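You operate a simulated robot arm through the tools that you are given. There is no shell and no other tool.

Carry out the task below with a simulated robot arm. There is one attempt and no reset: what you move stays moved.

## Task
Put things in order on the top of the steel workbench. At the end: the clear sample bottle from the top of the steel workbench is on the red drip tray; the grey dark filter element from the top of the steel workbench stands where the clear sample bottle stood; the brown carton (marked "LAMPS") from the top of the steel workbench stands where the silver spacer block stood; the silver spacer block from the top of the steel workbench stands on top of the white bundle of papers; the clear jar (marked "SET 1") from the top of the steel workbench stands where the brown carton stood; whatever was shut is shut again. Leave all else as you found it, and nothing knocked over. Set down upright: sample bottle.

Only the result counts: the job must be done as asked and must still hold three seconds after the hand-in. Knocking over, shifting, dropping, spilling or breaking anything else fails it.

## Robot
A 7-joint arm with a two-finger parallel gripper, fixed in place. Base frame: the origin is at the foot of the arm, x ahead of it, y to its left, z up; the work surface is at about z = 0. Readings come in mm, degrees, newtons and seconds.
With the tool pointing down near the work surface it reaches from about 220 to 580 mm from the base axis. Its first joint turns from -66.0 to 66.0 degrees. Payload 2.5 kg.
The tool frame sits at the grasp point between the pads (the TCP): z along the fingers, y along the line on which they close. The tips reach 23 mm beyond it. Largest opening 94 mm; finger width 38, thickness 10; the body of the gripper, 54 by 96 mm, starts 39 mm behind the TCP.
Orientation is that of the tool frame in the base frame, as [roll, pitch, yaw] about the fixed x, y, z axes, in that order (R = Rz(yaw) Ry(pitch) Rx(roll)). With the fingers straight down and closing along the base's y, the tool's x points along the base's -x, its y along +y and its z along -z.

## Interface
- The arm moves only by the tool move_arm. Its argument "commands" is text: rows parted by semicolons, each of 7 numbers parted by spaces: the shift along the base's x, y, z in mm, then the turn, a rotation vector about the base's x, y, z in degrees, then the opening, from 0 (shut) to 1 (fully open). In form: tx ty tz wx wy wz jaw; .... A call has 1 to 20 rows; each row is the pose to reach, as a shift and turn from the pose commanded when the call began. A row lasts 0.2 s, in which the tool goes at most 50 mm and 8.6 degrees; a call with a longer step from one row to the next is refused whole, and so is a gripper value outside its range. Where a pose cannot be reached the arm comes as near as it can. A force on the tool above 40 N (or 10 N above the force at the start of the call, whichever is more), or a blocked arm, ends the call early, and 0.2 s more pass. Each finger travels about 108 mm/s and halts on what it meets, pressing with about 33 N; the grip force reading is that of the motor and also rises with nothing between the fingers. The clock runs only during rows and for 0.2 s after the last one: add rows that repeat a pose to give the fingers time. It gives the time, the measured TCP pose, the force on the tool (base axes), the opening and the grip force at its end, in the units of the frame above (readings bear some noise), with the torque about the TCP (base axes, N m) and any sound that the robot's microphone picked up.
- Cameras (640 x 400 px; columns grow to the right, rows downward): "scene" is fixed at [120.1, -413.9, 526.7]; the picture's right is [0.79, -0.61, 0.00], its down [-0.43, -0.56, -0.70] and it looks along [0.43, 0.56, -0.71] (base axes); focal length 324 px, centre (320, 200). "wrist" rides on the gripper at [86, 16, -74] in the tool frame; the picture's right is [-0.18, 0.98, 0.00], its down [-0.58, -0.11, -0.81] and it looks along [-0.79, -0.15, 0.59] (tool axes); focal length 243 px, centre (320, 200).
- camera(camera): a new picture of that camera. It takes no simulated time.
- locate(camera, pixels): for up to 12 pixels [column, row] of the newest picture of that camera ("zoom" is the newest enlarged one), the place [x, y, z] in the base frame of the surface seen there, good to about 2 mm. It takes no simulated time.
- zoom(camera, box): a new picture of the part [left, top, right, bottom] of that camera's present view, enlarged. It takes no simulated time.
- finish_job(): hands the job in; it is judged then, once.

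Leave the gripper open and the arm clear of the work at the hand-in unless told otherwise.

The tools are called after "Emit:" as name(argument=value, ...) on one line, values as JSON. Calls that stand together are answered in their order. move_arm: Moves the arm, as the interface text tells. Its arguments: {"type":"object","properties":{"commands":{"type":"string"}},"required":["commands"]} The other tools are called the same way: camera (camera) takes a picture; locate (camera, pixels) gives the place of the surface under pixels of a picture; zoom (camera, box) takes an enlarged picture of a part of a camera's view; finish_job () hands the job in.

At the start:

```text
clock: 0.0
position: [352.2, -60.8, 256.3]
orientation: [180.0, 0.0, 180.0]
contact_force: [0.0, 0.6, 0.5]
moment: [0.07, -0.02, -0.01]
opening: 93.8
grip_force: 0.0
```

scene: 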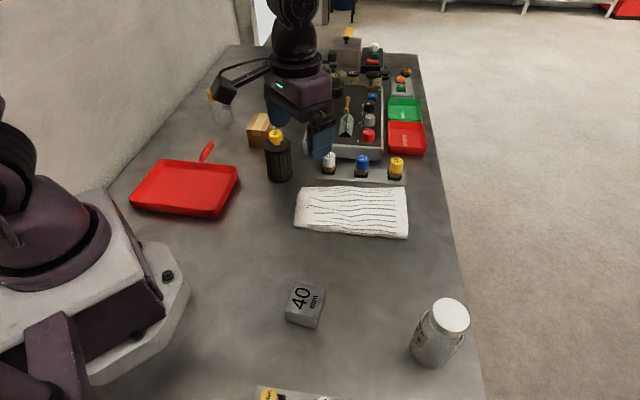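
wrist: 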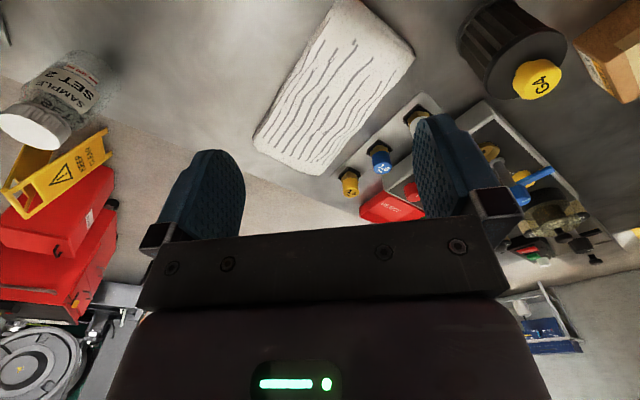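

I see the bench with a red tray, the dark filter element with a yellow cap, the carton, the papers, the "40" block and a jar with a white lid. I'll take enlarged pictures to identify each object.

Emit:
zoom(camera="scene", box=[180, 60, 340, 160])

Emit:
zoom(camera="scene", box=[240, 260, 480, 400])

Emit:
zoom(camera="scene", box=[300, 20, 460, 120])

Emit:
zoom(camera="scene", box=[240, 100, 440, 240])

Emit:
zoom(camera="wrist", box=[0, 0, 320, 200])

Emit:
zoom(camera="wrist", box=[320, 0, 640, 200])

```text
4.00 times, centred on (260, 110) of scene
```

zoom: 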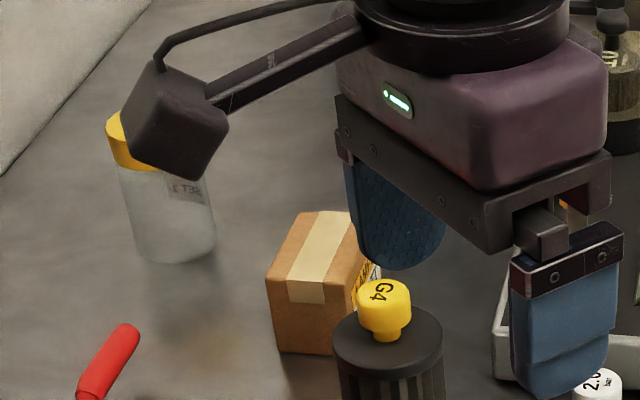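

```text
2.67 times, centred on (360, 330) of scene
```

zoom: 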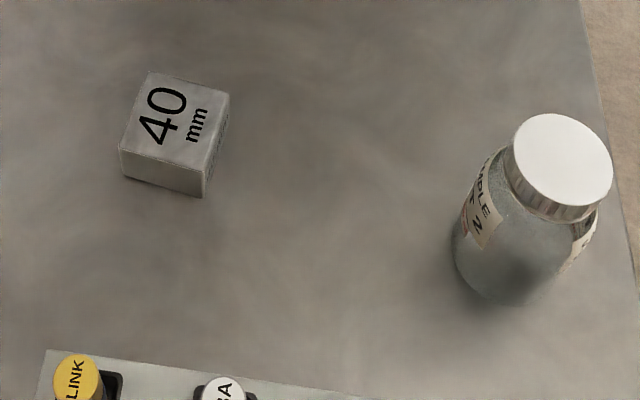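

```text
4.00 times, centred on (380, 70) of scene
```

zoom: 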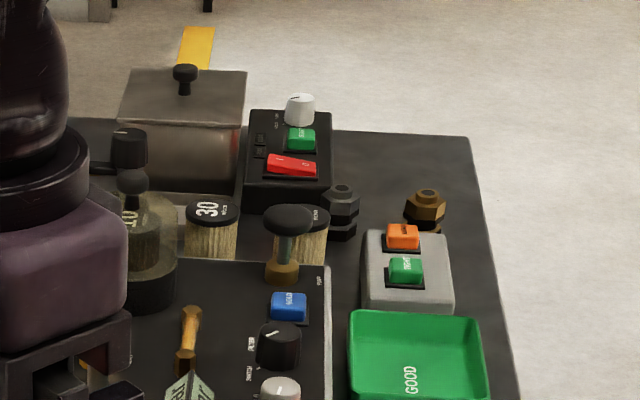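

```text
2.86 times, centred on (340, 170) of scene
```

zoom: 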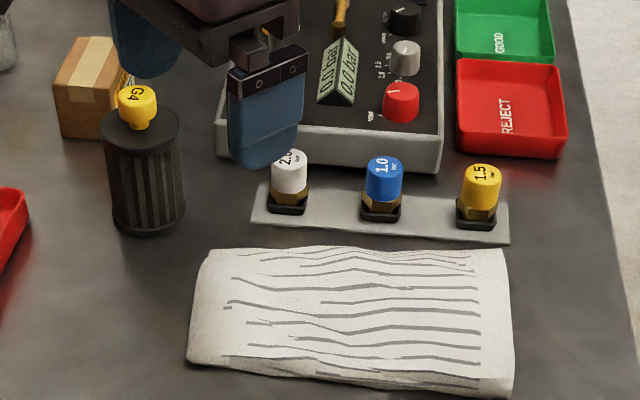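

```text
2.00 times, centred on (160, 100) of wrist
```

zoom: 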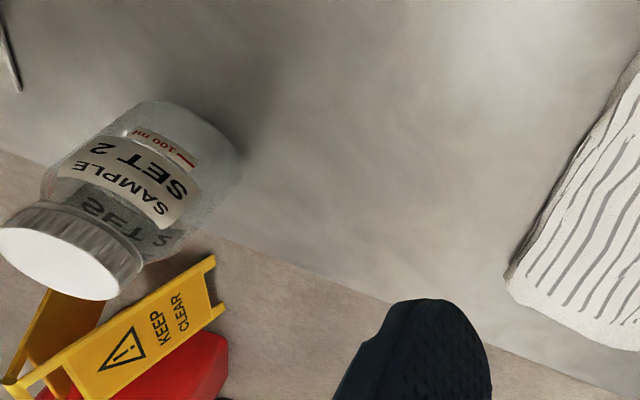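

```text
2.00 times, centred on (480, 100) of wrist
```

zoom: 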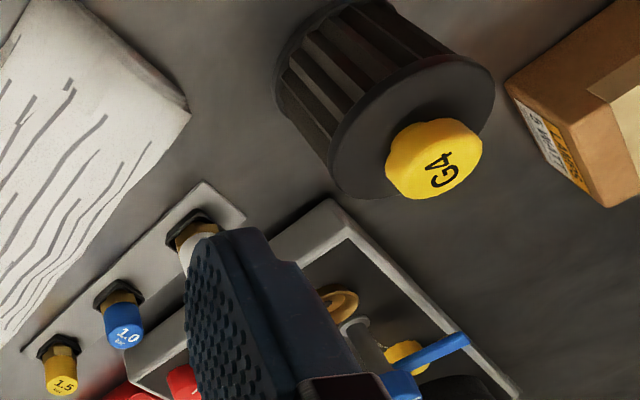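

The white-capped bottle reads "SAMPLE SET 2", and the yellow-lidded jar at the far left seems to read "SET 1". Next I'll locate the bench, block, bottle, papers, tray, filter, carton and jar in the scene picture.

Emit:
camera(camera="scene")

Emit:
locate(camera="scene", pixels=[[296, 287], [325, 294], [318, 320], [287, 313], [451, 315], [437, 307], [467, 322], [430, 345], [432, 360], [410, 355], [277, 145], [277, 134]])

Emit:
locate(camera="scene", pixels=[[303, 190], [405, 190], [408, 235], [296, 228], [350, 210], [133, 205], [170, 160], [238, 170], [210, 215], [180, 190], [207, 150], [200, 163]])

Emit:
locate(camera="scene", pixels=[[262, 115], [248, 130], [250, 147], [262, 128], [264, 145], [222, 118], [230, 124], [212, 95], [266, 150], [290, 150], [268, 178], [280, 182]])

```text
taken
```

scene: 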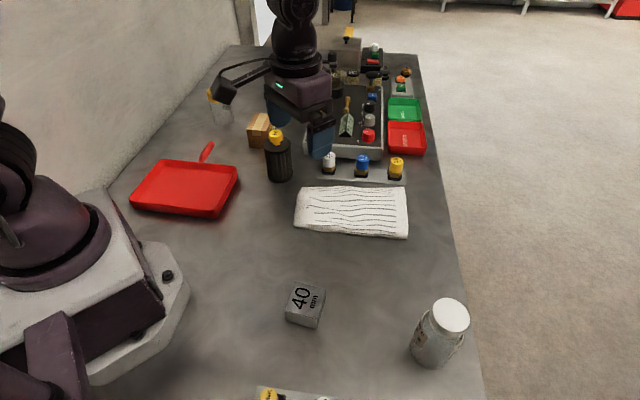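

```text
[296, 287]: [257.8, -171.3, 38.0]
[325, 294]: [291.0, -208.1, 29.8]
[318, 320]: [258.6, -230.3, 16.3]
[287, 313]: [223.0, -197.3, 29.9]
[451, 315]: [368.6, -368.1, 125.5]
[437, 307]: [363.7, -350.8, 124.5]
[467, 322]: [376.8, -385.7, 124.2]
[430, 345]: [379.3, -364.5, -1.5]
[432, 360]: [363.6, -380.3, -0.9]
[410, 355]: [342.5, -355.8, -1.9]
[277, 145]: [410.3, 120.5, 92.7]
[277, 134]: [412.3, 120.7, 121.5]
```

```text
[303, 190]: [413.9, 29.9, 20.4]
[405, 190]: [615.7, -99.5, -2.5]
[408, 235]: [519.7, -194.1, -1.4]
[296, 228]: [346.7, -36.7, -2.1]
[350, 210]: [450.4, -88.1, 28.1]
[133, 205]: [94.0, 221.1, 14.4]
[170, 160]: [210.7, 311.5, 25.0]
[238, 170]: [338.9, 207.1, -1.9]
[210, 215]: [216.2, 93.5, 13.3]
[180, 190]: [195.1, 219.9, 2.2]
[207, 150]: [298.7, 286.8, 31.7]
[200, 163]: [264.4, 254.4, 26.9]
```

```text
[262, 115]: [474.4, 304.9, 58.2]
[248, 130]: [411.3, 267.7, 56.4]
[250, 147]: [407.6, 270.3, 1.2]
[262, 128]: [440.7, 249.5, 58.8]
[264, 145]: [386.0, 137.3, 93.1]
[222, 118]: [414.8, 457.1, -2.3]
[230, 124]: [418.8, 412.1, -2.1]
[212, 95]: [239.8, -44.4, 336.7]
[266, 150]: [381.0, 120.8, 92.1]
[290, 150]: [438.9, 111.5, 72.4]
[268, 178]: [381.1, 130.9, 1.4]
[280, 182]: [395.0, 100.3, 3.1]
```

Rough positions so far: block near (256,-200), bottle near (370,-368), papers near (450,-85), filter near (410,120), carton near (437,275). The jar is hidden by the wrist camera's arm. I'll look closer at the tray, the lower edge of the picture, and the wrist view.

Emit:
zoom(camera="scene", box=[110, 120, 270, 220])

Emit:
zoom(camera="scene", box=[220, 340, 316, 400])

Emit:
zoom(camera="scene", box=[400, 280, 496, 380])

```text
4.00 times, centred on (190, 170) of scene
```

zoom: 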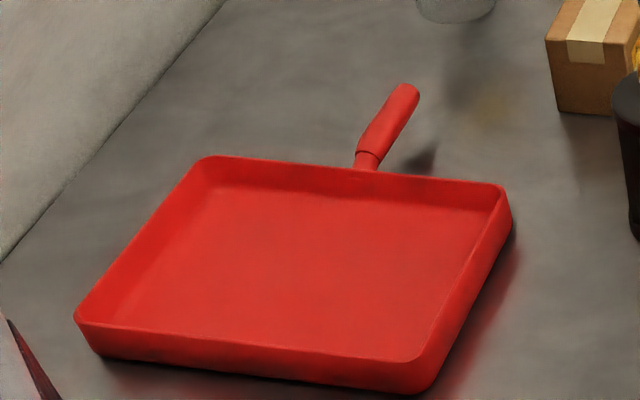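

```text
6.67 times, centred on (268, 370) of scene
```

zoom: 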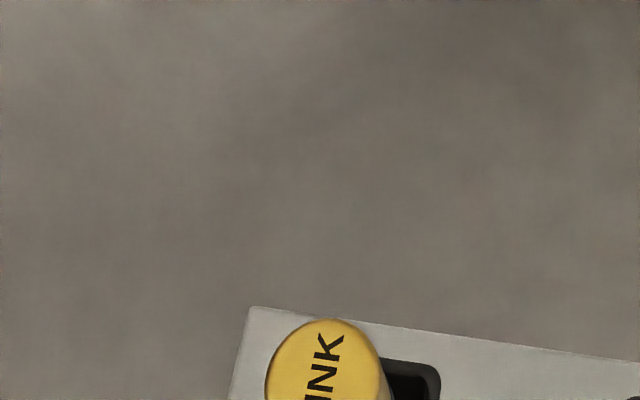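

```text
4.00 times, centred on (448, 330) of scene
```

zoom: 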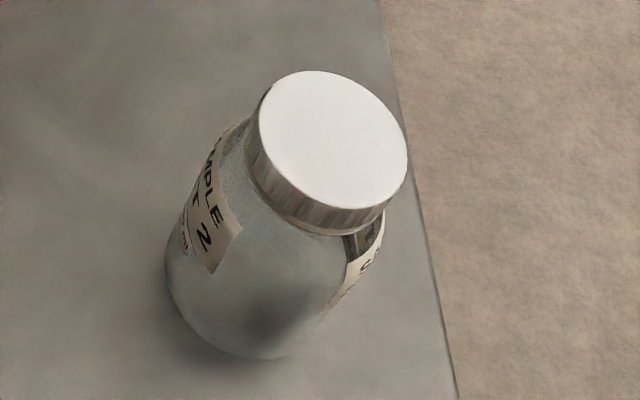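

The drip tray is a pan with a handle. Using this enlarged bottle picture, I'll locate points around its cap rim and its label.

Emit:
locate(camera="zoom", pixels=[[330, 135], [262, 110], [305, 75], [375, 105], [403, 155], [350, 200], [280, 170], [265, 200], [205, 230], [225, 250], [340, 220], [370, 255]])

```text
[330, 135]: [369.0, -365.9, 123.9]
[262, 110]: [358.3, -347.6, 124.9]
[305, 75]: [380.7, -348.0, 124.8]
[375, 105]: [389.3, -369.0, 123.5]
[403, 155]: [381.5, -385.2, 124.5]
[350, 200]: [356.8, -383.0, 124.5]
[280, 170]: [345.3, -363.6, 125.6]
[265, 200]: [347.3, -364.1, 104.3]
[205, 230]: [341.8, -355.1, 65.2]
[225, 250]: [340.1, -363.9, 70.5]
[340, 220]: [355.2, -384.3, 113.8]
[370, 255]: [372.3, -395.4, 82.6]
```

The bottle's cap centre is about (368,-367), its top is at z≈124.5, and its body radius is about 29. Next I'll zoom in on the block and locate its corners.

Emit:
zoom(camera="scene", box=[270, 270, 340, 340])

```text
5.71 times, centred on (305, 305) of scene
```

zoom: 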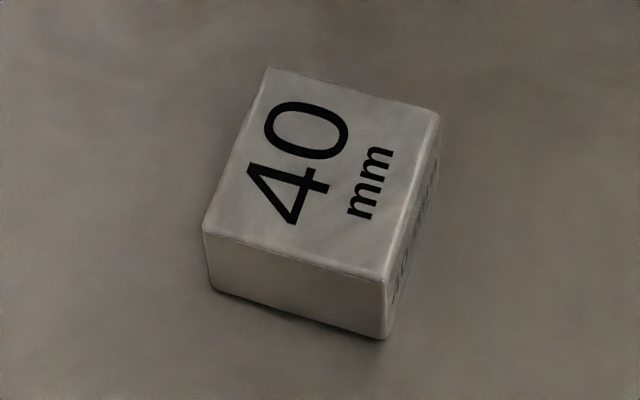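

Now I'll locate the block's top corners, edges and faces in this picture.

Emit:
locate(camera="zoom", pixels=[[272, 74], [435, 118], [382, 274], [208, 222], [325, 175], [240, 145], [352, 96], [407, 200], [295, 252], [298, 290], [408, 235], [378, 335]])

Emit:
zoom(camera="scene", box=[240, 100, 320, 190])

```text
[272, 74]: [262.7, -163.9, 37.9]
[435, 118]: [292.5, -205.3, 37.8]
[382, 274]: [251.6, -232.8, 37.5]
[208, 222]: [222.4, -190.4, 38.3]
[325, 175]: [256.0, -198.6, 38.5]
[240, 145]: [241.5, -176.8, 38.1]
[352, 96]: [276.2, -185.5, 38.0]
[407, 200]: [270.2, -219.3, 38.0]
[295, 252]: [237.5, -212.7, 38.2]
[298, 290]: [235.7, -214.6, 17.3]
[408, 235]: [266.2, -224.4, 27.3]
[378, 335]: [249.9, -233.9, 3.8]
```

```text
4.44 times, centred on (280, 145) of scene
```

zoom: 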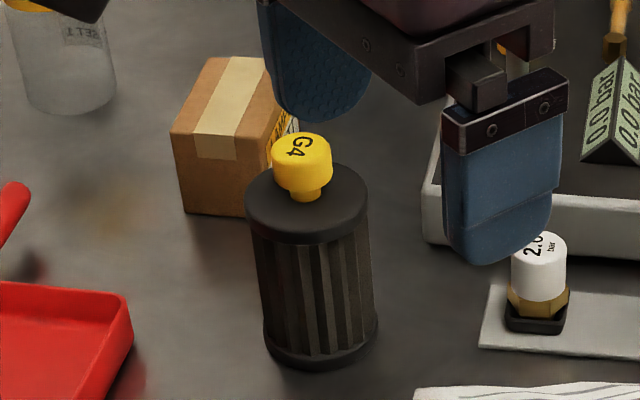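

The block's top is at z≈38, its sides are about 50 mm, its centre is (257,-198), and it is turned about 35°. Next I'll locate points on the filter and carton in this enlarged picture.

Emit:
locate(camera="zoom", pixels=[[300, 140], [275, 150], [330, 160], [300, 198], [250, 195], [365, 190], [255, 230], [360, 225], [310, 235], [285, 355], [330, 365], [350, 270]])

Emit:
locate(camera="zoom", pixels=[[174, 131], [208, 60], [258, 58], [243, 138], [185, 210], [242, 214], [230, 90], [210, 180], [280, 115], [290, 130], [262, 150], [176, 150]])

Emit:
locate(camera="zoom", pixels=[[15, 20], [115, 80], [60, 110], [25, 95], [85, 35], [65, 60], [5, 5], [110, 30], [95, 105], [35, 60], [40, 105], [80, 112]])

```text
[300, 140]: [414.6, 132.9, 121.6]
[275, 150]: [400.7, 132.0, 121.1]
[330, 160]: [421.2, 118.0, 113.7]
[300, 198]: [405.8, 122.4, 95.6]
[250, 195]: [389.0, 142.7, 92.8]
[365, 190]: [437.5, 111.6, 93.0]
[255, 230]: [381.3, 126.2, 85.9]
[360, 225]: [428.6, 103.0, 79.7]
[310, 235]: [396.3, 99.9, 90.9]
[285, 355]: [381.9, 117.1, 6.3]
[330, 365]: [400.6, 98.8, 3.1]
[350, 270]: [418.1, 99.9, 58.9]
```

```text
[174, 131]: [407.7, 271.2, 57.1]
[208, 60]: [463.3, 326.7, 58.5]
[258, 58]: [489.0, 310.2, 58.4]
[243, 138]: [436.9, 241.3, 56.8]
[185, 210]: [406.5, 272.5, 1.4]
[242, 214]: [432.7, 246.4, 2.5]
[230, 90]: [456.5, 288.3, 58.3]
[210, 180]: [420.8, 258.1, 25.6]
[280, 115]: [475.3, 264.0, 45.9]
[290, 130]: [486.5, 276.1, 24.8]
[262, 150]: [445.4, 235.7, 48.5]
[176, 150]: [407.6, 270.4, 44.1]
```

```text
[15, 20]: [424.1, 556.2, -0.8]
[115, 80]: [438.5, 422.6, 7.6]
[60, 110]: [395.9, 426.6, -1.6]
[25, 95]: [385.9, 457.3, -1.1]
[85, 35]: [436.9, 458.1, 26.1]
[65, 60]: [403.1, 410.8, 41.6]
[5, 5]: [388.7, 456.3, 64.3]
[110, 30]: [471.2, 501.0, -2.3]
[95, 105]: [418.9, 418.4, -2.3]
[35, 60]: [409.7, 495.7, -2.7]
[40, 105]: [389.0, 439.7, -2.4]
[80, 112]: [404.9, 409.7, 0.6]
```

The filter centre is about (411,123) with a top radius of about 28.5 and a height of about 121. The carton is about 78×50×58, turned roughly 45°. The jar is far out, near y≈440, so I'll swing the open gripper high to the left for a wrist view of the jar and carton.

Emit:
move_arm(commands="-8.4 42 3 0 0 5.6 1; -16.8 84 6 0 0 11.2 1; -25.2 126 9 0 0 16.8 1; -33.6 168 12 0 0 22.4 1; -42 210 15 0 0 28 1; -50.4 252 18 0 0 33.6 1; -58.8 294 21 0 0 39.2 1; -67 336 24 0 0 45 1; -67 336 24 0 0 45 1")

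Emit:
camera(camera="wrist")

Emit:
camera(camera="scene")

```text
clock: 2.0
position: [285.0, 275.0, 280.1]
orientation: [180.0, 0.0, -134.9]
contact_force: [0.0, 0.1, 1.0]
moment: [0.01, -0.03, -0.01]
opening: 93.9
grip_force: 0.0
```

```text
taken
```

wrist: 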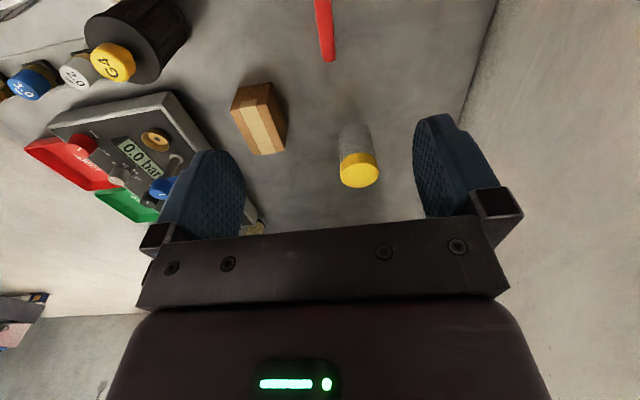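

```text
taken
```

scene: 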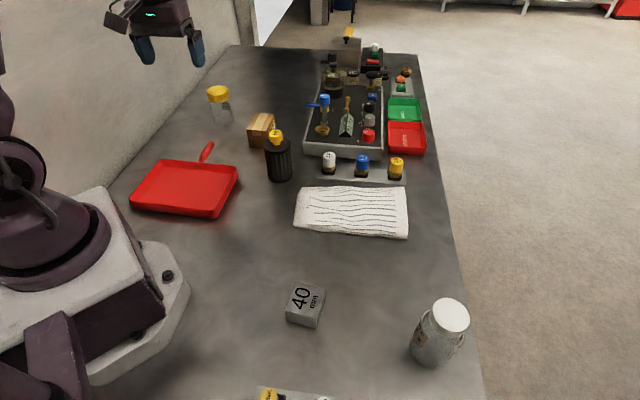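

The wrist view now shows the carton near (260,118) and the yellow-lidded jar near (358,160). I'll zoom in from both cameras.

Emit:
zoom(camera="scene", box=[195, 75, 295, 155])

Emit:
zoom(camera="wrist", box=[220, 70, 400, 200])

```text
5.00 times, centred on (245, 115) of scene
```

zoom: 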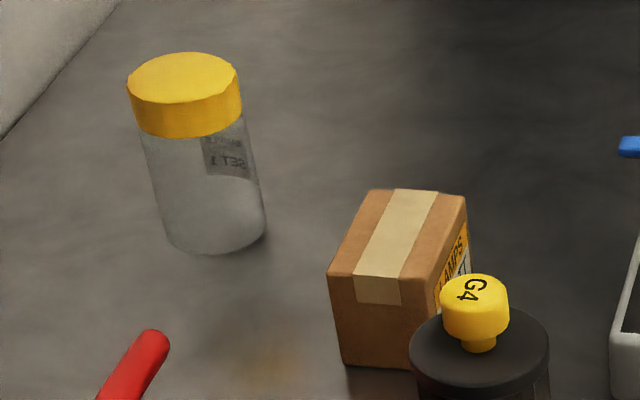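

```text
3.08 times, centred on (310, 135) of wrist
```

zoom: 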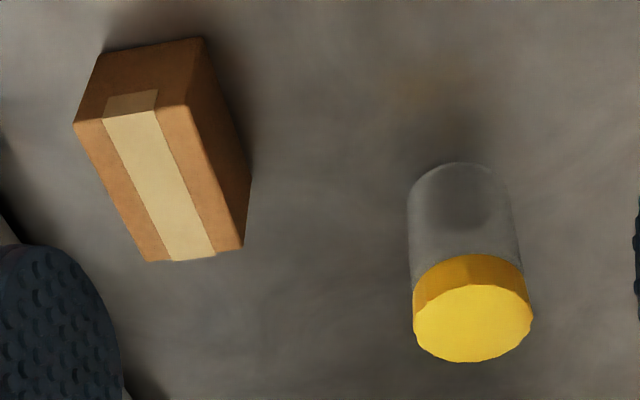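

The mirrored "SET 1" label shows through the clear jar, so that is the jar I need. I'll locate carton corners and jar lid points in the wrist zoom.

Emit:
locate(camera="zoom", pixels=[[78, 124], [186, 108], [240, 247], [148, 259], [165, 185], [102, 58], [200, 42], [248, 185], [472, 325], [417, 305], [528, 305], [475, 358]])

Emit:
locate(camera="zoom", pixels=[[430, 340], [515, 345], [445, 290], [500, 288], [418, 290], [522, 275], [470, 262], [415, 250], [508, 235], [460, 170], [420, 185], [500, 180]])

```text
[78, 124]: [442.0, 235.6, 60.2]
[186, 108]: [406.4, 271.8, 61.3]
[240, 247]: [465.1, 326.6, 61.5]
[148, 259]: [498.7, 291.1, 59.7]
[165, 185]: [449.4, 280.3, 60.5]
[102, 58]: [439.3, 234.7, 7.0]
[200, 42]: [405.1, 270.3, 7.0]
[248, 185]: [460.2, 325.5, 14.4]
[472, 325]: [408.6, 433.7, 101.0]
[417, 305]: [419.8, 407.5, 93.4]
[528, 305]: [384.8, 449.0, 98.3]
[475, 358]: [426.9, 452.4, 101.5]
```

```text
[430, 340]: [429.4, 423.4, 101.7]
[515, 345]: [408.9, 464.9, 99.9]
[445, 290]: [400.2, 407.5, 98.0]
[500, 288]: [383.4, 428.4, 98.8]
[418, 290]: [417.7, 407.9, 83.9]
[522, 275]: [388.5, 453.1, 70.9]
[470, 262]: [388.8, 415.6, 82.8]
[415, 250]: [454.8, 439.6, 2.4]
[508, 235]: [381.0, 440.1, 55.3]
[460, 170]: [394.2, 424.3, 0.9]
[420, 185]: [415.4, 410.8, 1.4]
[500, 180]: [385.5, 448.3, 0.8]
```

The carton's top corners give a centre of about (453,281), a turn of about 44.5° and a top at z≈60. The jar lid centre is about (408,435) at z≈101, and its range of about 597 mm is close to the reach limit. Next I'll locate the gauge panel corners and nearby parts for clearance.

Emit:
locate(camera="wrist", pixels=[[170, 92], [55, 128], [172, 115], [210, 150], [120, 190], [155, 140], [325, 58], [320, 5], [112, 62], [72, 72], [30, 82]])

Emit:
locate(camera="scene", pixels=[[303, 155], [313, 95], [320, 128], [323, 100], [309, 103], [218, 93], [210, 90], [229, 92], [222, 122], [232, 118], [211, 118], [320, 160]])

Emit:
zoom(camera="scene", box=[280, 30, 440, 170])

```text
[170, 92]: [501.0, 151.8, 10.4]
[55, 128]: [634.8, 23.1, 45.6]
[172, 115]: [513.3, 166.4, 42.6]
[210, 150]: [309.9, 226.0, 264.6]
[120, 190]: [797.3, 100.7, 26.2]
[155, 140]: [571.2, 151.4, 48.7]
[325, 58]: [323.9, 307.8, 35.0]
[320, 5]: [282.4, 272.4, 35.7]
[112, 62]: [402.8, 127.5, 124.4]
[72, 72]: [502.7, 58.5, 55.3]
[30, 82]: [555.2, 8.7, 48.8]
```

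```text
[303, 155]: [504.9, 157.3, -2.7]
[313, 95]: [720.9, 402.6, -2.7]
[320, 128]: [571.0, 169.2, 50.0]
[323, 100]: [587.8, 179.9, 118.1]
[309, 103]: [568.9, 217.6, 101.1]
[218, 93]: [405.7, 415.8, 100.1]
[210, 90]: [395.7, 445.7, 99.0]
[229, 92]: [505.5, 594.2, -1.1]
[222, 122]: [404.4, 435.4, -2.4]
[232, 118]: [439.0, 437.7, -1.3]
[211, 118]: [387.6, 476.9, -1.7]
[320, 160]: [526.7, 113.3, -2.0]
```

```text
2.86 times, centred on (360, 100) of scene
```

zoom: 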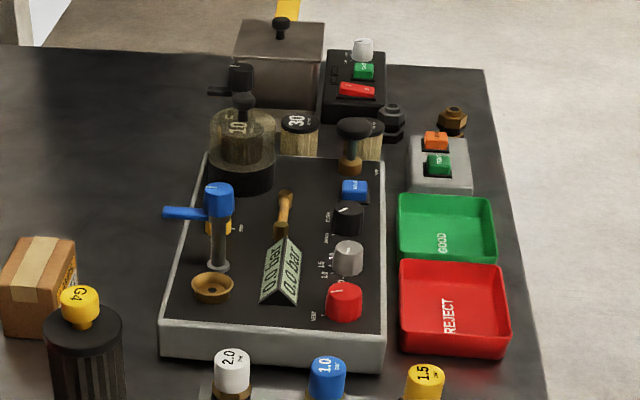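

The valve handle near (569,218) is clear of the carton's grip zone. I'll start with the bottle, swinging back at height along an arc to its side with the gripper open and turned to match.

Emit:
move_arm(commands="27.1 -31.2 0 0 0 -6 1; 50.8 -65.2 0 0 0 -12 1; 70.9 -101.4 0 0 0 -18 1; 87.1 -139.6 0 0 0 -24 1; 99.2 -179.2 0 0 0 -30 1; 107.1 -219.9 0 0 0 -36 1; 110.8 -261.2 0 0 0 -42 1; 110 -302.6 0 0 0 -48 1; 105 -343.8 0 0 0 -54 1; 95.7 -384.2 0 0 0 -60 1; 82.2 -423.3 0 0 0 -66 1; 64.6 -460.9 0 0 0 -72 1; 43.3 -496.4 0 0 0 -78 1; 18.4 -529.5 0 0 0 -84 1; -5 -555 0 0 0 -90 1; -5 -555 0 0 0 -90 1")

Emit:
camera(camera="wrist")

Emit:
camera(camera="scene")

```text
clock: 5.4
position: [279.4, -278.9, 279.3]
orientation: [-180.0, 0.0, 134.9]
contact_force: [-0.5, 0.2, -0.3]
moment: [0.01, 0.0, 0.02]
opening: 93.9
grip_force: 0.1
```

```text
taken
```

wrist: 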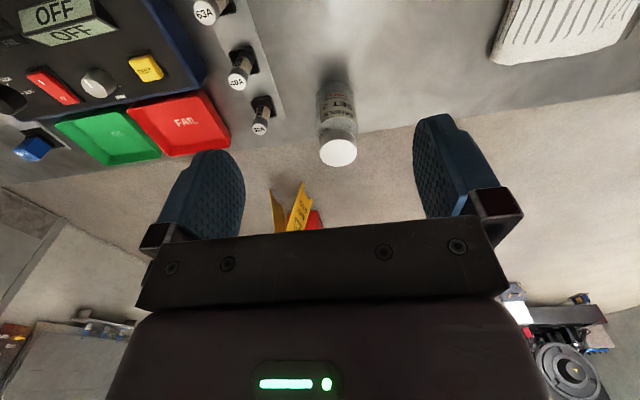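

```text
taken
```

scene: 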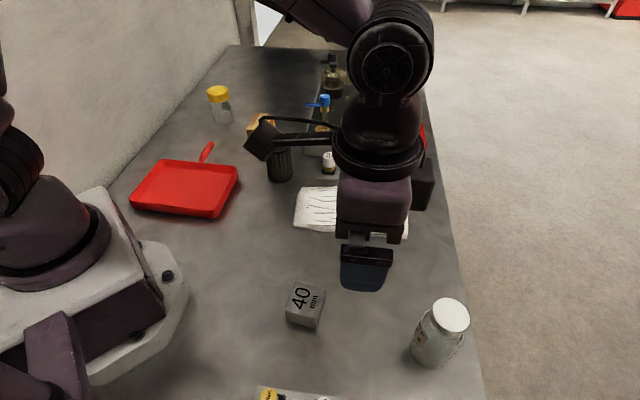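

The bottle is near (338,125) in the wrist view, with another panel of terminals to its left. I'll zoom in and locate the bottle and those neighbours.

Emit:
zoom(camera="wrist", box=[200, 50, 400, 180])

Emit:
locate(camera="wrist", pixels=[[338, 152], [320, 150], [356, 150], [338, 165], [337, 118], [322, 120], [352, 112], [335, 85], [262, 102], [242, 55], [212, 12], [284, 117]])

```text
3.08 times, centred on (300, 115) of wrist
```

zoom: 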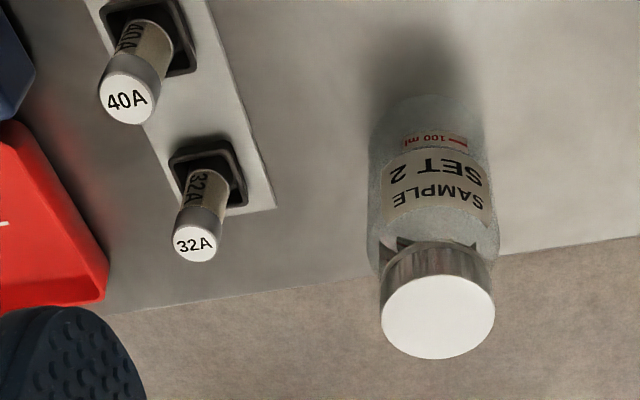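

```text
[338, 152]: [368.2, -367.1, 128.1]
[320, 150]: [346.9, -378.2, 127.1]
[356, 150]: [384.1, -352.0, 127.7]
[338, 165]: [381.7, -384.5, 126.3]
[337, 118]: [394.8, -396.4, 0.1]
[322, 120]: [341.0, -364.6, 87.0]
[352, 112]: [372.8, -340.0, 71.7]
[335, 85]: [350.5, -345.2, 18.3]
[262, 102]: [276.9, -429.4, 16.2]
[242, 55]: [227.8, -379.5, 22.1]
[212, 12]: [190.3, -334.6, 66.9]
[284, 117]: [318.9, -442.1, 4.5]
```

The bottle stands upright at (368,-367) with its cap top at about 126, and its neighbours are at least 50 mm away. I'll move over it and partway down, with the fingertips stopping just above the cap.

Emit:
move_arm(commands="29 -29 -10 0 0 0 1; 58 -58 -20 0 0 0 1; 88 -87 -40 0 0 0 1; 88 -87 -80 0 0 0 1; 88 -87 -115 0 0 0 1; 88 -87 -128 0 0 0 1; 88 -87 -128 0 0 0 1; 88 -87 -128 0 0 0 1")

Emit:
camera(camera="wrist")

Emit:
zoom(camera="scene", box=[330, 180, 530, 380])

```text
clock: 7.2
position: [368.2, -366.9, 151.2]
orientation: [180.0, 0.0, 134.9]
contact_force: [-0.5, -0.2, -1.1]
moment: [0.03, 0.01, -0.04]
opening: 94.1
grip_force: 0.0
```

```text
taken
```

wrist: 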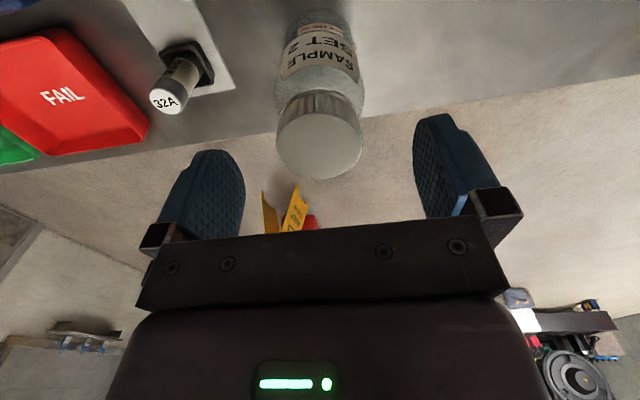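

```text
2.00 times, centred on (430, 280) of scene
```

zoom: 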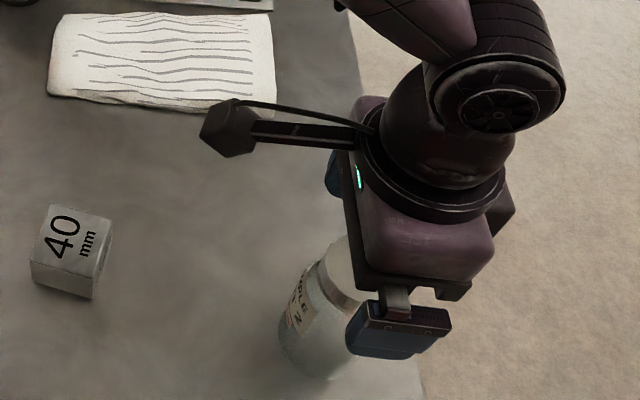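

The cap at (318,135) is centred between the fingers. I'll lower to z≈91, so the palm just clears the cap, and close on the glass body.

Emit:
move_arm(commands="0 0 -25 0 0 0 1; 0 0 -48 0 0 0 1; 0 0 -60.5 0 0 0 1; 0 0 -60.5 0 0 0 1; 0 0 -60.5 0 0 0 0.7; 0 0 -60.5 0 0 0 0.4; 0 0 -60.5 0 0 0 0.3; 0 0 -60.5 0 0 0 0.3; 0 0 -60.5 0 0 0 0.3")

Emit:
camera(camera="wrist")

```text
clock: 9.2
position: [368.7, -366.5, 91.3]
orientation: [-180.0, -0.1, 134.9]
contact_force: [0.4, -0.2, 0.0]
moment: [-0.01, 0.02, 0.01]
opening: 57.2
grip_force: 33.5
```

```text
taken
```

wrist: 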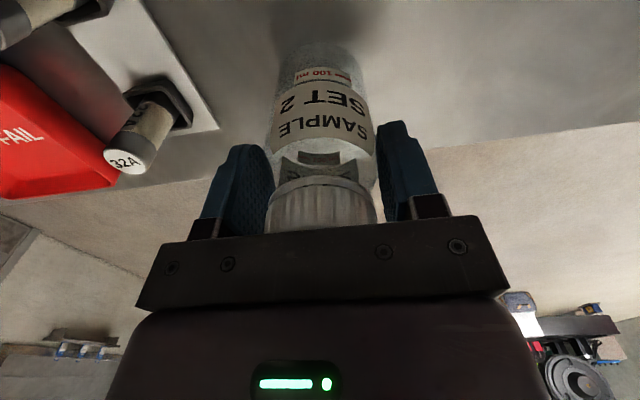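

The fingers stopped on the bottle at 57 mm with about 33 N of grip. I'll lift it slowly and check the hold.

Emit:
move_arm(commands="0 0 5 0 0 0 0.3; 0 0 15 0 0 0 0.3; 0 0 35 0 0 0 0.3; 0 0 60 0 0 0 0.3; 0 0 90 0 0 0 0.3; 0 0 120 0 0 0 0.3; 0 0 120 0 0 0 0.3")

Emit:
camera(camera="wrist")

Emit:
zoom(camera="scene", box=[110, 120, 270, 220])

```text
clock: 10.8
position: [366.9, -367.2, 211.3]
orientation: [180.0, -0.1, 135.0]
contact_force: [-0.4, 0.7, -0.2]
moment: [0.0, 0.01, 0.02]
opening: 57.1
grip_force: 32.9
```

```text
taken
```

wrist: 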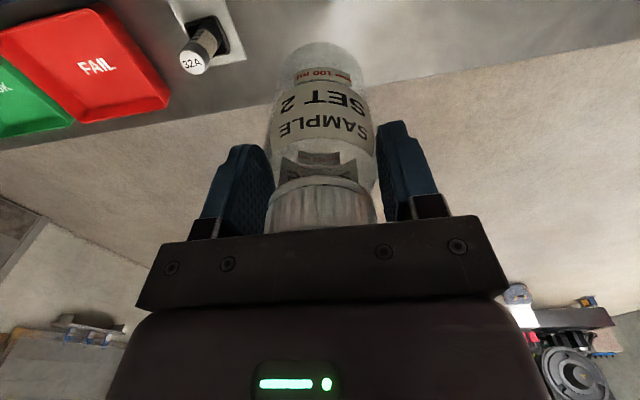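

```text
4.00 times, centred on (190, 170) of scene
```

zoom: 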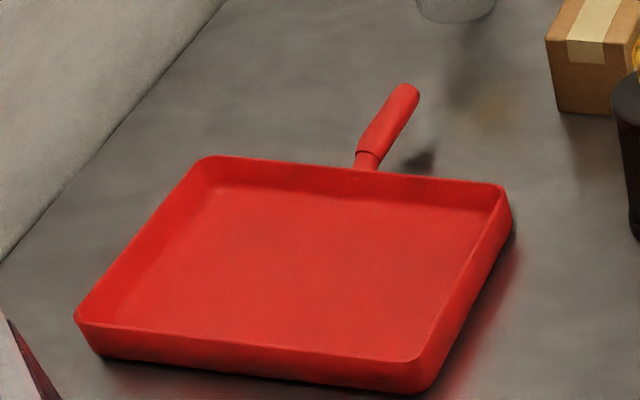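

The bottle is lifted and held firmly. Now I'll locate the tray's rim corners and floor points so I can centre the bottle on it.

Emit:
locate(camera="zoom", pixels=[[80, 320], [205, 160], [505, 190], [425, 360], [150, 320], [225, 190], [480, 210], [410, 345], [320, 260], [360, 180], [280, 270], [350, 290]])

```text
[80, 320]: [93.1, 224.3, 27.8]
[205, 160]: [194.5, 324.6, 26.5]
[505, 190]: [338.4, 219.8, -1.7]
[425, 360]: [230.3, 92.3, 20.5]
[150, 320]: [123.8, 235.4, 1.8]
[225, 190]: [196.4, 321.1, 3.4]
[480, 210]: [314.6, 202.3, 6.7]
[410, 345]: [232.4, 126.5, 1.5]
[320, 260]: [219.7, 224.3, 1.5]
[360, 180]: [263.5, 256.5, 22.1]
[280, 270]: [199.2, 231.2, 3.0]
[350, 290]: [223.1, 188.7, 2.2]
```

The tray spans rim corners (93,224), (195,325), (320,205) and (230,92), its floor is at z≈2, and its centre is about (212,212). I'll retract with the bottle, raise it, and swing it at height to above the tray centre.

Emit:
move_arm(commands="-31.9 31.8 17 0 0 0 0.3; -63.9 63.6 34 0 0 0 0.3; -95.8 95.4 51 0 0 0 0.3; -127.8 126.4 68 0 0 0 0.3; -98.5 159.8 68 0 0 7.5 0.3; -73.8 196.8 68 0 0 15 0.3; -54.1 236.7 68 0 0 22.5 0.3; -39.8 278.8 68 0 0 30 0.3; -31.1 322.4 68 0 0 37.5 0.3; -28.2 366.8 68 0 0 45 0.3; -31.1 411.2 68 0 0 52.5 0.3; -39.8 454.8 68 0 0 60 0.3; -54.1 496.9 68 0 0 67.5 0.3; -73.8 536.8 68 0 0 75 0.3; -98.5 573.8 68 0 0 82.5 0.3; -127.8 607.2 68 0 0 90 0.3; -152.2 582.8 60 0 0 90 0.3; -152.2 582.8 60 0 0 90 0.3")

Emit:
camera(camera="wrist")

Emit:
camera(camera="scene")

```text
clock: 14.6
position: [215.3, 215.6, 271.2]
orientation: [-180.0, 0.0, -134.9]
contact_force: [-0.7, -0.6, -0.4]
moment: [-0.02, 0.01, -0.03]
opening: 57.1
grip_force: 33.1
```

```text
taken
```

wrist: 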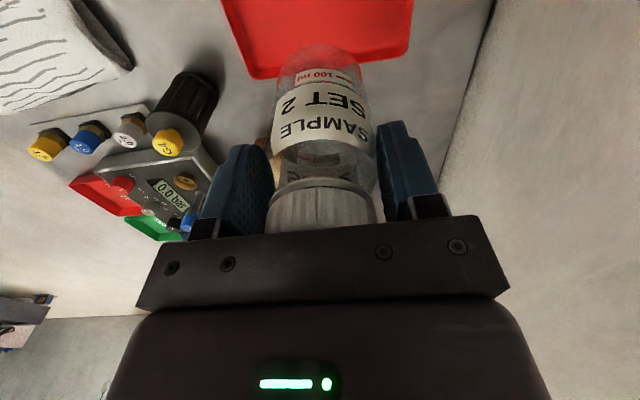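

```text
taken
```

scene: 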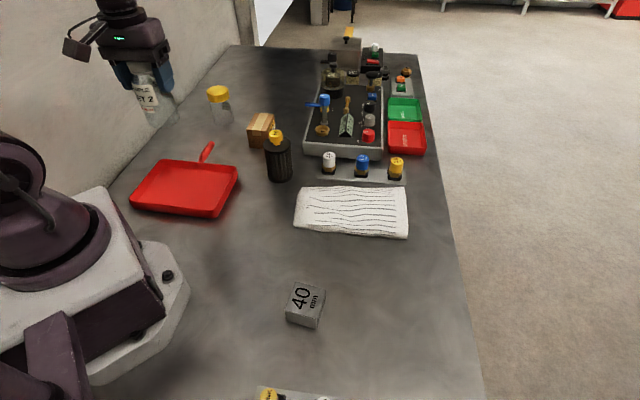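

The bottle is held over the tray at (216,216). I'll lower it to a few millimetres above the tray floor and check before the last bit.

Emit:
move_arm(commands="-2 -2 -35 0 0 0 0.3; -4 -4 -75 0 0 0 0.3; -4 -4 -115 0 0 0 0.3; -4 -4 -145 0 0 0 0.3; -4 -4 -165 0 0 0 0.3; -4 -4 -171 0 0 0 0.3; -4 -4 -171 0 0 0 0.3")

Emit:
zoom(camera="scene", box=[90, 70, 290, 230])

```text
clock: 16.2
position: [211.3, 212.7, 100.8]
orientation: [180.0, 0.1, -135.0]
contact_force: [-0.1, -0.1, -1.1]
moment: [0.0, -0.01, 0.03]
opening: 57.1
grip_force: 32.9
```

```text
2.50 times, centred on (190, 150) of scene
```

zoom: 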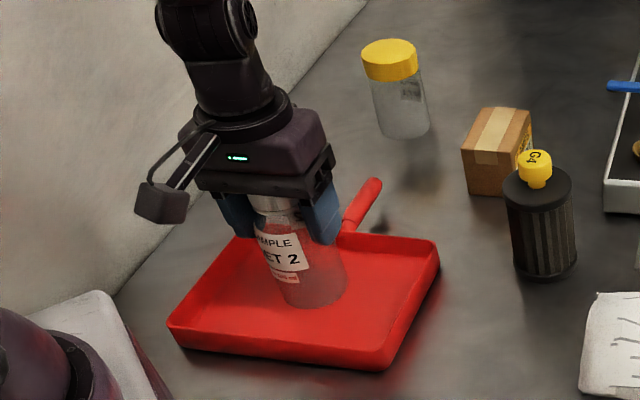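

The bottle hangs a few millimetres above the tray floor. I'll lower it in small steps and watch the force for touchdown.

Emit:
move_arm(commands="0 0 -2 0 0 0 0.3; 0 0 -4 0 0 0 0.3; 0 0 -4 0 0 0 0.3")

```text
clock: 17.0
position: [212.5, 212.6, 96.4]
orientation: [180.0, 0.0, -135.0]
contact_force: [-0.5, 0.3, -0.3]
moment: [-0.01, 0.0, -0.02]
opening: 57.3
grip_force: 32.9
```

There is no contact yet at z 96.4, so I'll keep going down gently.

Emit:
move_arm(commands="0 0 -1 0 0 0 0.3; 0 0 -2 0 0 0 0.3; 0 0 -2 0 0 0 0.3")

```text
clock: 17.8
position: [213.0, 212.2, 93.7]
orientation: [179.9, 0.1, -135.0]
contact_force: [-3.8, -2.3, 19.0]
moment: [-0.16, 0.2, 0.03]
opening: 57.0
grip_force: 33.0
```

The upward force of 19 N means the bottle is standing on the tray. I'll ease up slightly, open the fingers, and then rise straight up.

Emit:
move_arm(commands="0 0 0.7 0 0 0 0.3; 0 0 0.7 0 0 0 0.5; 0 0 0.7 0 0 0 0.6; 0 0 0.7 0 0 0 0.75; 0 0 0.7 0 0 0 0.95; 0 0 0.7 0 0 0 1; 0 0 0.7 0 0 0 1")

Emit:
zoom(camera="scene", box=[90, 70, 290, 230])

```text
clock: 19.4
position: [211.5, 211.6, 94.9]
orientation: [-179.9, 0.0, -135.1]
contact_force: [0.7, 0.5, 0.8]
moment: [0.02, -0.01, 0.0]
opening: 94.2
grip_force: 0.1
```

```text
2.50 times, centred on (190, 150) of scene
```

zoom: 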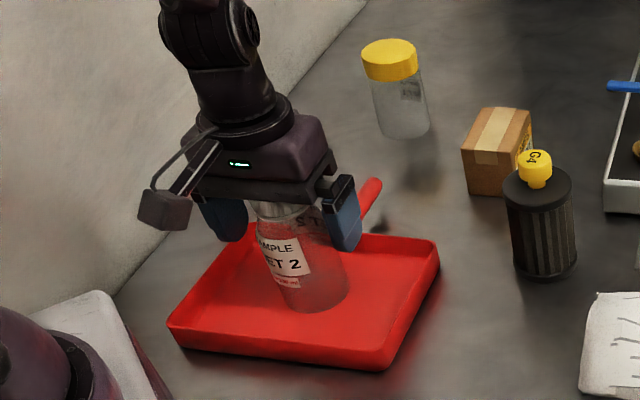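

The bottle is released and standing. I'll rise straight up, then move over toward the filter and stop short for a wrist look.

Emit:
move_arm(commands="0 0 10 0 0 0 1; 0 0 45 0 0 0 1; 0 0 90 0 0 0 1; 0 0 135 0 0 0 1; 0 0 170 0 0 0 1; 24 -24 170 0 0 -7 1; 48 -48 170 0 0 -14 1; 72 -72 170 0 0 -21 1; 95 -96 160 0 0 -28 1; 110 -112 150 0 0 -28 1; 110 -112 150 0 0 -28 1")

Emit:
camera(camera="wrist")

Emit:
camera(camera="scene")

```text
clock: 21.8
position: [321.2, 100.8, 244.9]
orientation: [-179.9, 0.1, -162.9]
contact_force: [-0.1, 0.8, 0.5]
moment: [-0.01, -0.01, -0.01]
opening: 94.2
grip_force: 0.0
```

```text
taken
```

wrist: 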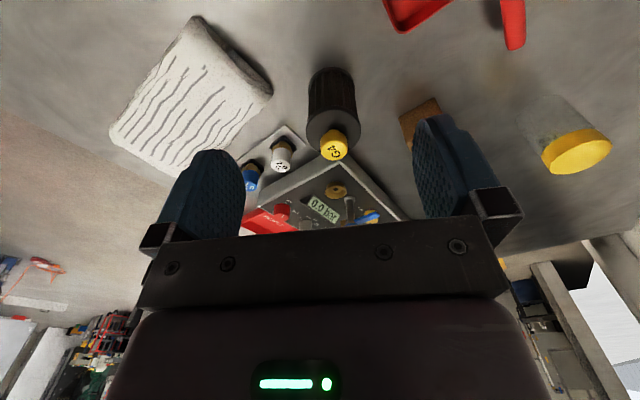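

```text
taken
```

scene: 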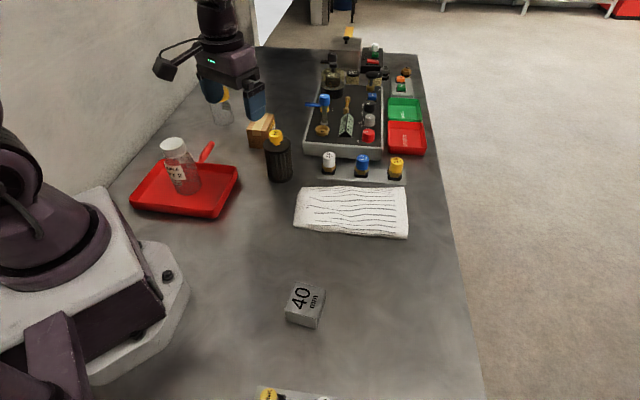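

The bottle stands upright on the tray. I'll zoom the wrist view on the filter near (333,110) to refine its centre and heights.

Emit:
zoom(camera="wrist", box=[280, 50, 400, 170])

```text
3.33 times, centred on (340, 110) of wrist
```

zoom: 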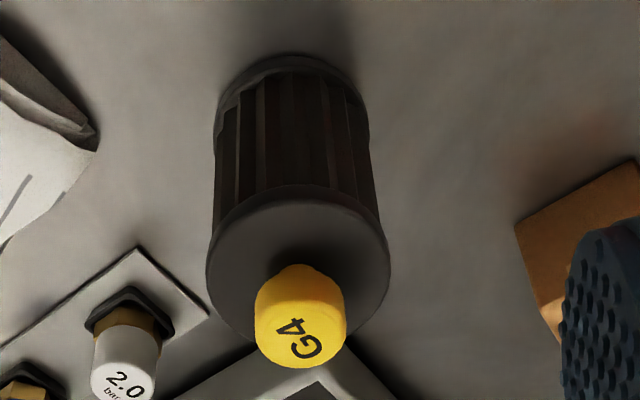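

Now I'll locate points on the knob, top disc and body of the filter.

Emit:
locate(camera="zoom", pixels=[[300, 335], [265, 330], [340, 330], [300, 275], [212, 260], [385, 260], [298, 200], [298, 215], [300, 185], [295, 130], [298, 62], [225, 250]])

Emit:
locate(camera="wrist", pixels=[[575, 150], [545, 150], [605, 140], [575, 170], [555, 160], [600, 158]])

```text
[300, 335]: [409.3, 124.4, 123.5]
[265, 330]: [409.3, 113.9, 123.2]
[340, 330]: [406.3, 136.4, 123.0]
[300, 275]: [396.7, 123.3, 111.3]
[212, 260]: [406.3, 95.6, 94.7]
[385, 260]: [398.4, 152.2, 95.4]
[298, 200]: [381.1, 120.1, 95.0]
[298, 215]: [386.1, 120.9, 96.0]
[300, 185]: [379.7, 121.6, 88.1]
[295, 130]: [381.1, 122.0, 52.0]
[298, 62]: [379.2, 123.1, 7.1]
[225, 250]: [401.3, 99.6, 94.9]
```

```text
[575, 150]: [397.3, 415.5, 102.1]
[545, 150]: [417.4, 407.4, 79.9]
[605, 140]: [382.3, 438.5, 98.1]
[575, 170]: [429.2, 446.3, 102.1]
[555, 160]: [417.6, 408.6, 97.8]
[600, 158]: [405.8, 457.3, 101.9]
```

The filter centre refines to (410,124) with the knob top at about 123.5. I'll move above it and down until the fingertips are just over the knob.

Emit:
move_arm(commands="44 11.6 0 0 0 0 1; 88.6 23.3 -15 0 0 0 1; 88.6 23.3 -55 0 0 0 1; 88.6 23.3 -85 0 0 0 1; 88.6 23.3 -92 0 0 0 1; 88.6 23.3 -92 0 0 0 1")

Emit:
camera(camera="wrist")

Emit:
zoom(camera="scene", box=[200, 50, 360, 200])

```text
clock: 23.2
position: [409.0, 124.3, 153.1]
orientation: [-180.0, 0.0, -163.0]
contact_force: [0.2, -0.6, 0.1]
moment: [0.01, 0.02, 0.01]
opening: 93.9
grip_force: 0.0
```

```text
taken
```

wrist: 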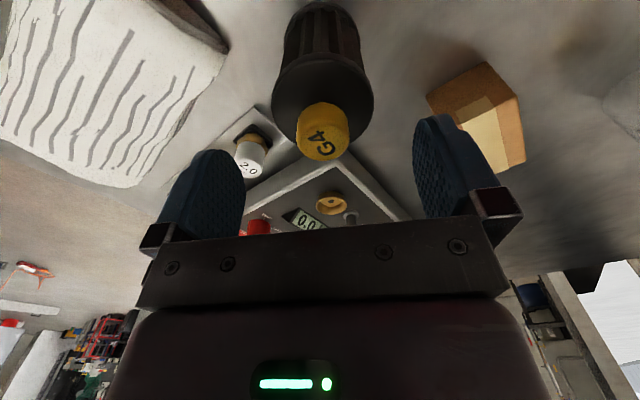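

```text
2.67 times, centred on (280, 125) of scene
```

zoom: 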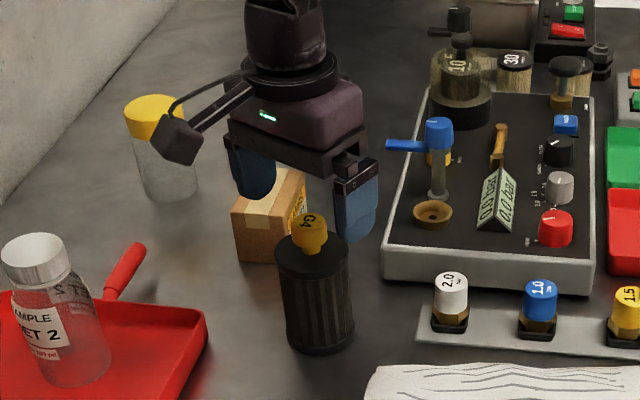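

The filter knob is centred between the fingers. I'll lower to z≈88.5 and close on the filter's upper rim.

Emit:
move_arm(commands="0.6 0 -25 0 0 0 1; 0.6 0 -50 0 0 0 1; 0.6 0 -64.5 0 0 0 1; 0.6 0 -64.5 0 0 0 1; 0.6 0 -64.5 0 0 0 0.7; 0.6 0 -64.5 0 0 0 0.4; 0.6 0 -64.5 0 0 0 0.3; 0.6 0 -64.5 0 0 0 0.3; 0.6 0 -64.5 0 0 0 0.3")

Emit:
camera(camera="wrist")

```text
clock: 25.2
position: [410.9, 124.2, 88.2]
orientation: [-179.9, 0.0, -162.9]
contact_force: [0.3, -0.1, 0.7]
moment: [-0.02, -0.03, 0.01]
opening: 62.7
grip_force: 33.1
```

```text
taken
```

wrist: 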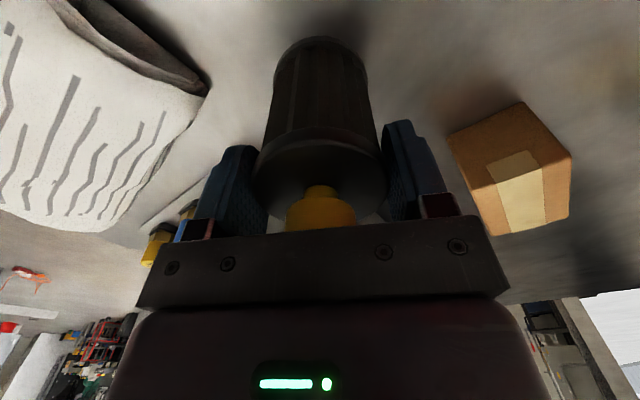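

The fingers gripped the filter at 62.7 mm. I'll lift it slowly and check the hold.

Emit:
move_arm(commands="0 0 4 0 0 0 0.3; 0 0 14 0 0 0 0.3; 0 0 34 0 0 0 0.3; 0 0 64 0 0 0 0.3; 0 0 100 0 0 0 0.3; 0 0 140 0 0 0 0.3; 0 0 140 0 0 0 0.3")

Emit:
camera(camera="wrist")

Emit:
camera(camera="scene")

```text
clock: 26.8
position: [410.6, 123.9, 227.8]
orientation: [179.9, 0.0, -163.0]
contact_force: [0.2, -0.1, -2.2]
moment: [0.01, 0.0, 0.0]
opening: 62.7
grip_force: 32.8
```

```text
taken
```

wrist: 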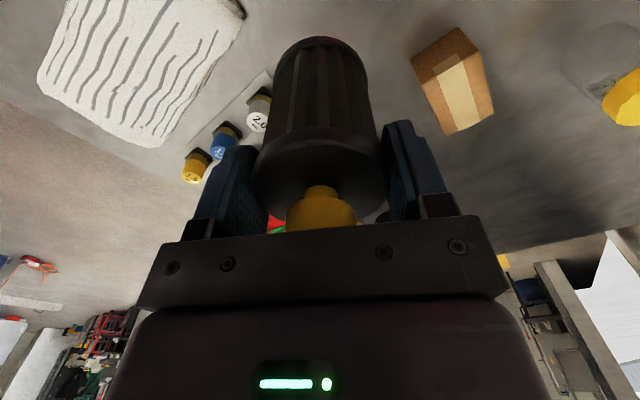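

```text
taken
```

scene: 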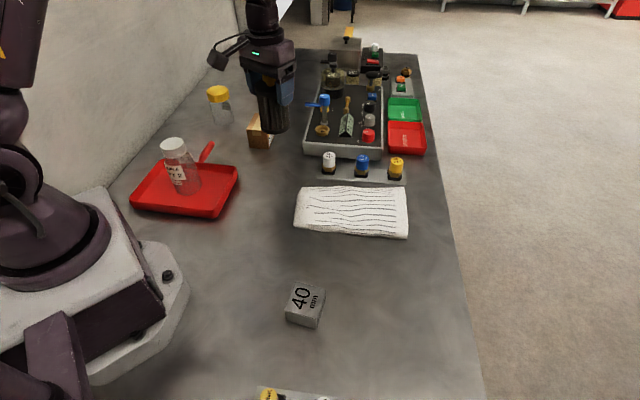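

The filter is held straight. I'll swing it at height along an arc to above the bottle's old spot at (368,-367).

Emit:
move_arm(commands="10.9 -44.9 0 0 0 -6.2 0.3; 17 -90.8 0 0 0 -12.4 0.3; 18.1 -137 0 0 0 -18.6 0.3; 14.2 -183.2 0 0 0 -24.8 0.3; 5.4 -228.6 0 0 0 -31 0.3; -8.3 -272.8 0 0 0 -37.2 0.3; -26.7 -315.3 0 0 0 -43.4 0.3; -49.5 -355.5 0 0 0 -49.6 0.3; -76.5 -393.1 0 0 0 -55.8 0.3; -107.4 -427.6 0 0 0 -62 0.3; -75 -459 0 0 0 -62 0.3; -42.5 -490.3 0 0 0 -62 0.3; -42.5 -490.3 0 0 0 -62 0.3")

Emit:
camera(camera="wrist")

Emit:
camera(camera="scene")

```text
clock: 29.6
position: [368.3, -367.7, 226.4]
orientation: [180.0, -0.1, 135.1]
contact_force: [0.0, -0.5, -1.4]
moment: [-0.01, 0.0, 0.01]
opening: 62.7
grip_force: 33.2
```

```text
taken
```

wrist: 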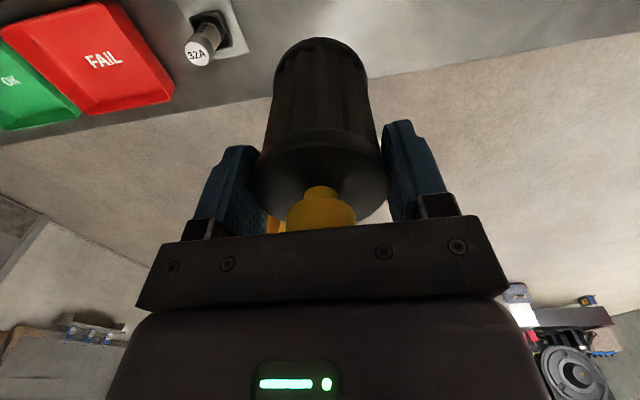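

```text
taken
```

scene: 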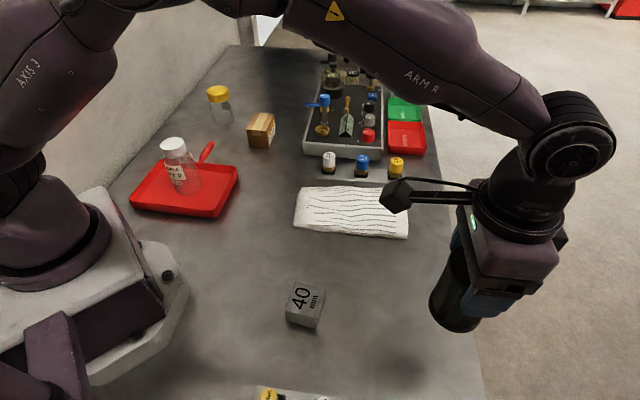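

The filter is above the bottle's old spot. I'll lower it to a few millimetres above the bench.

Emit:
move_arm(commands="0 0 -35 0 0 0 0.3; 0 0 -75 0 0 0 0.3; 0 0 -110 0 0 0 0.3; 0 0 -130 0 0 0 0.3; 0 0 -135 0 0 0 0.3; 0 0 -135 0 0 0 0.3")

Emit:
zoom(camera="scene", box=[330, 180, 530, 380])

```text
clock: 31.0
position: [368.4, -366.2, 93.5]
orientation: [-179.9, 0.0, 135.1]
contact_force: [-0.4, 0.2, -2.2]
moment: [0.0, -0.01, 0.02]
opening: 62.6
grip_force: 32.6
```

```text
2.00 times, centred on (430, 280) of scene
```

zoom: 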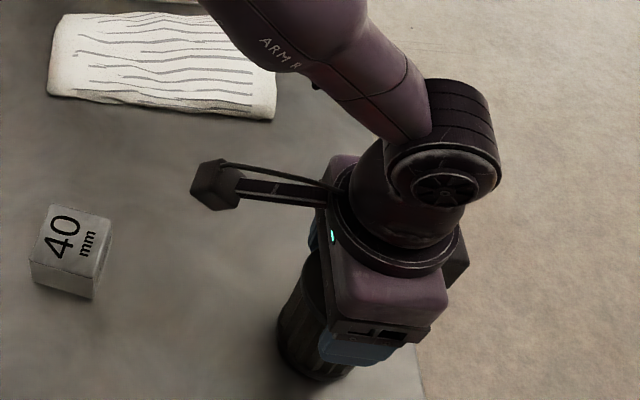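

There is no contact yet at z 93.5, and it was gripped at about 88.5. I'll lower it gently by 4 mm more.

Emit:
move_arm(commands="0 0 -2 0 0 0 0.3; 0 0 -3.5 0 0 0 0.3; 0 0 -3.5 0 0 0 0.3")

```text
clock: 31.8
position: [369.2, -367.3, 88.4]
orientation: [179.9, 0.0, 135.0]
contact_force: [0.6, 1.3, -2.0]
moment: [-0.03, 0.01, -0.02]
opening: 62.8
grip_force: 33.4
```

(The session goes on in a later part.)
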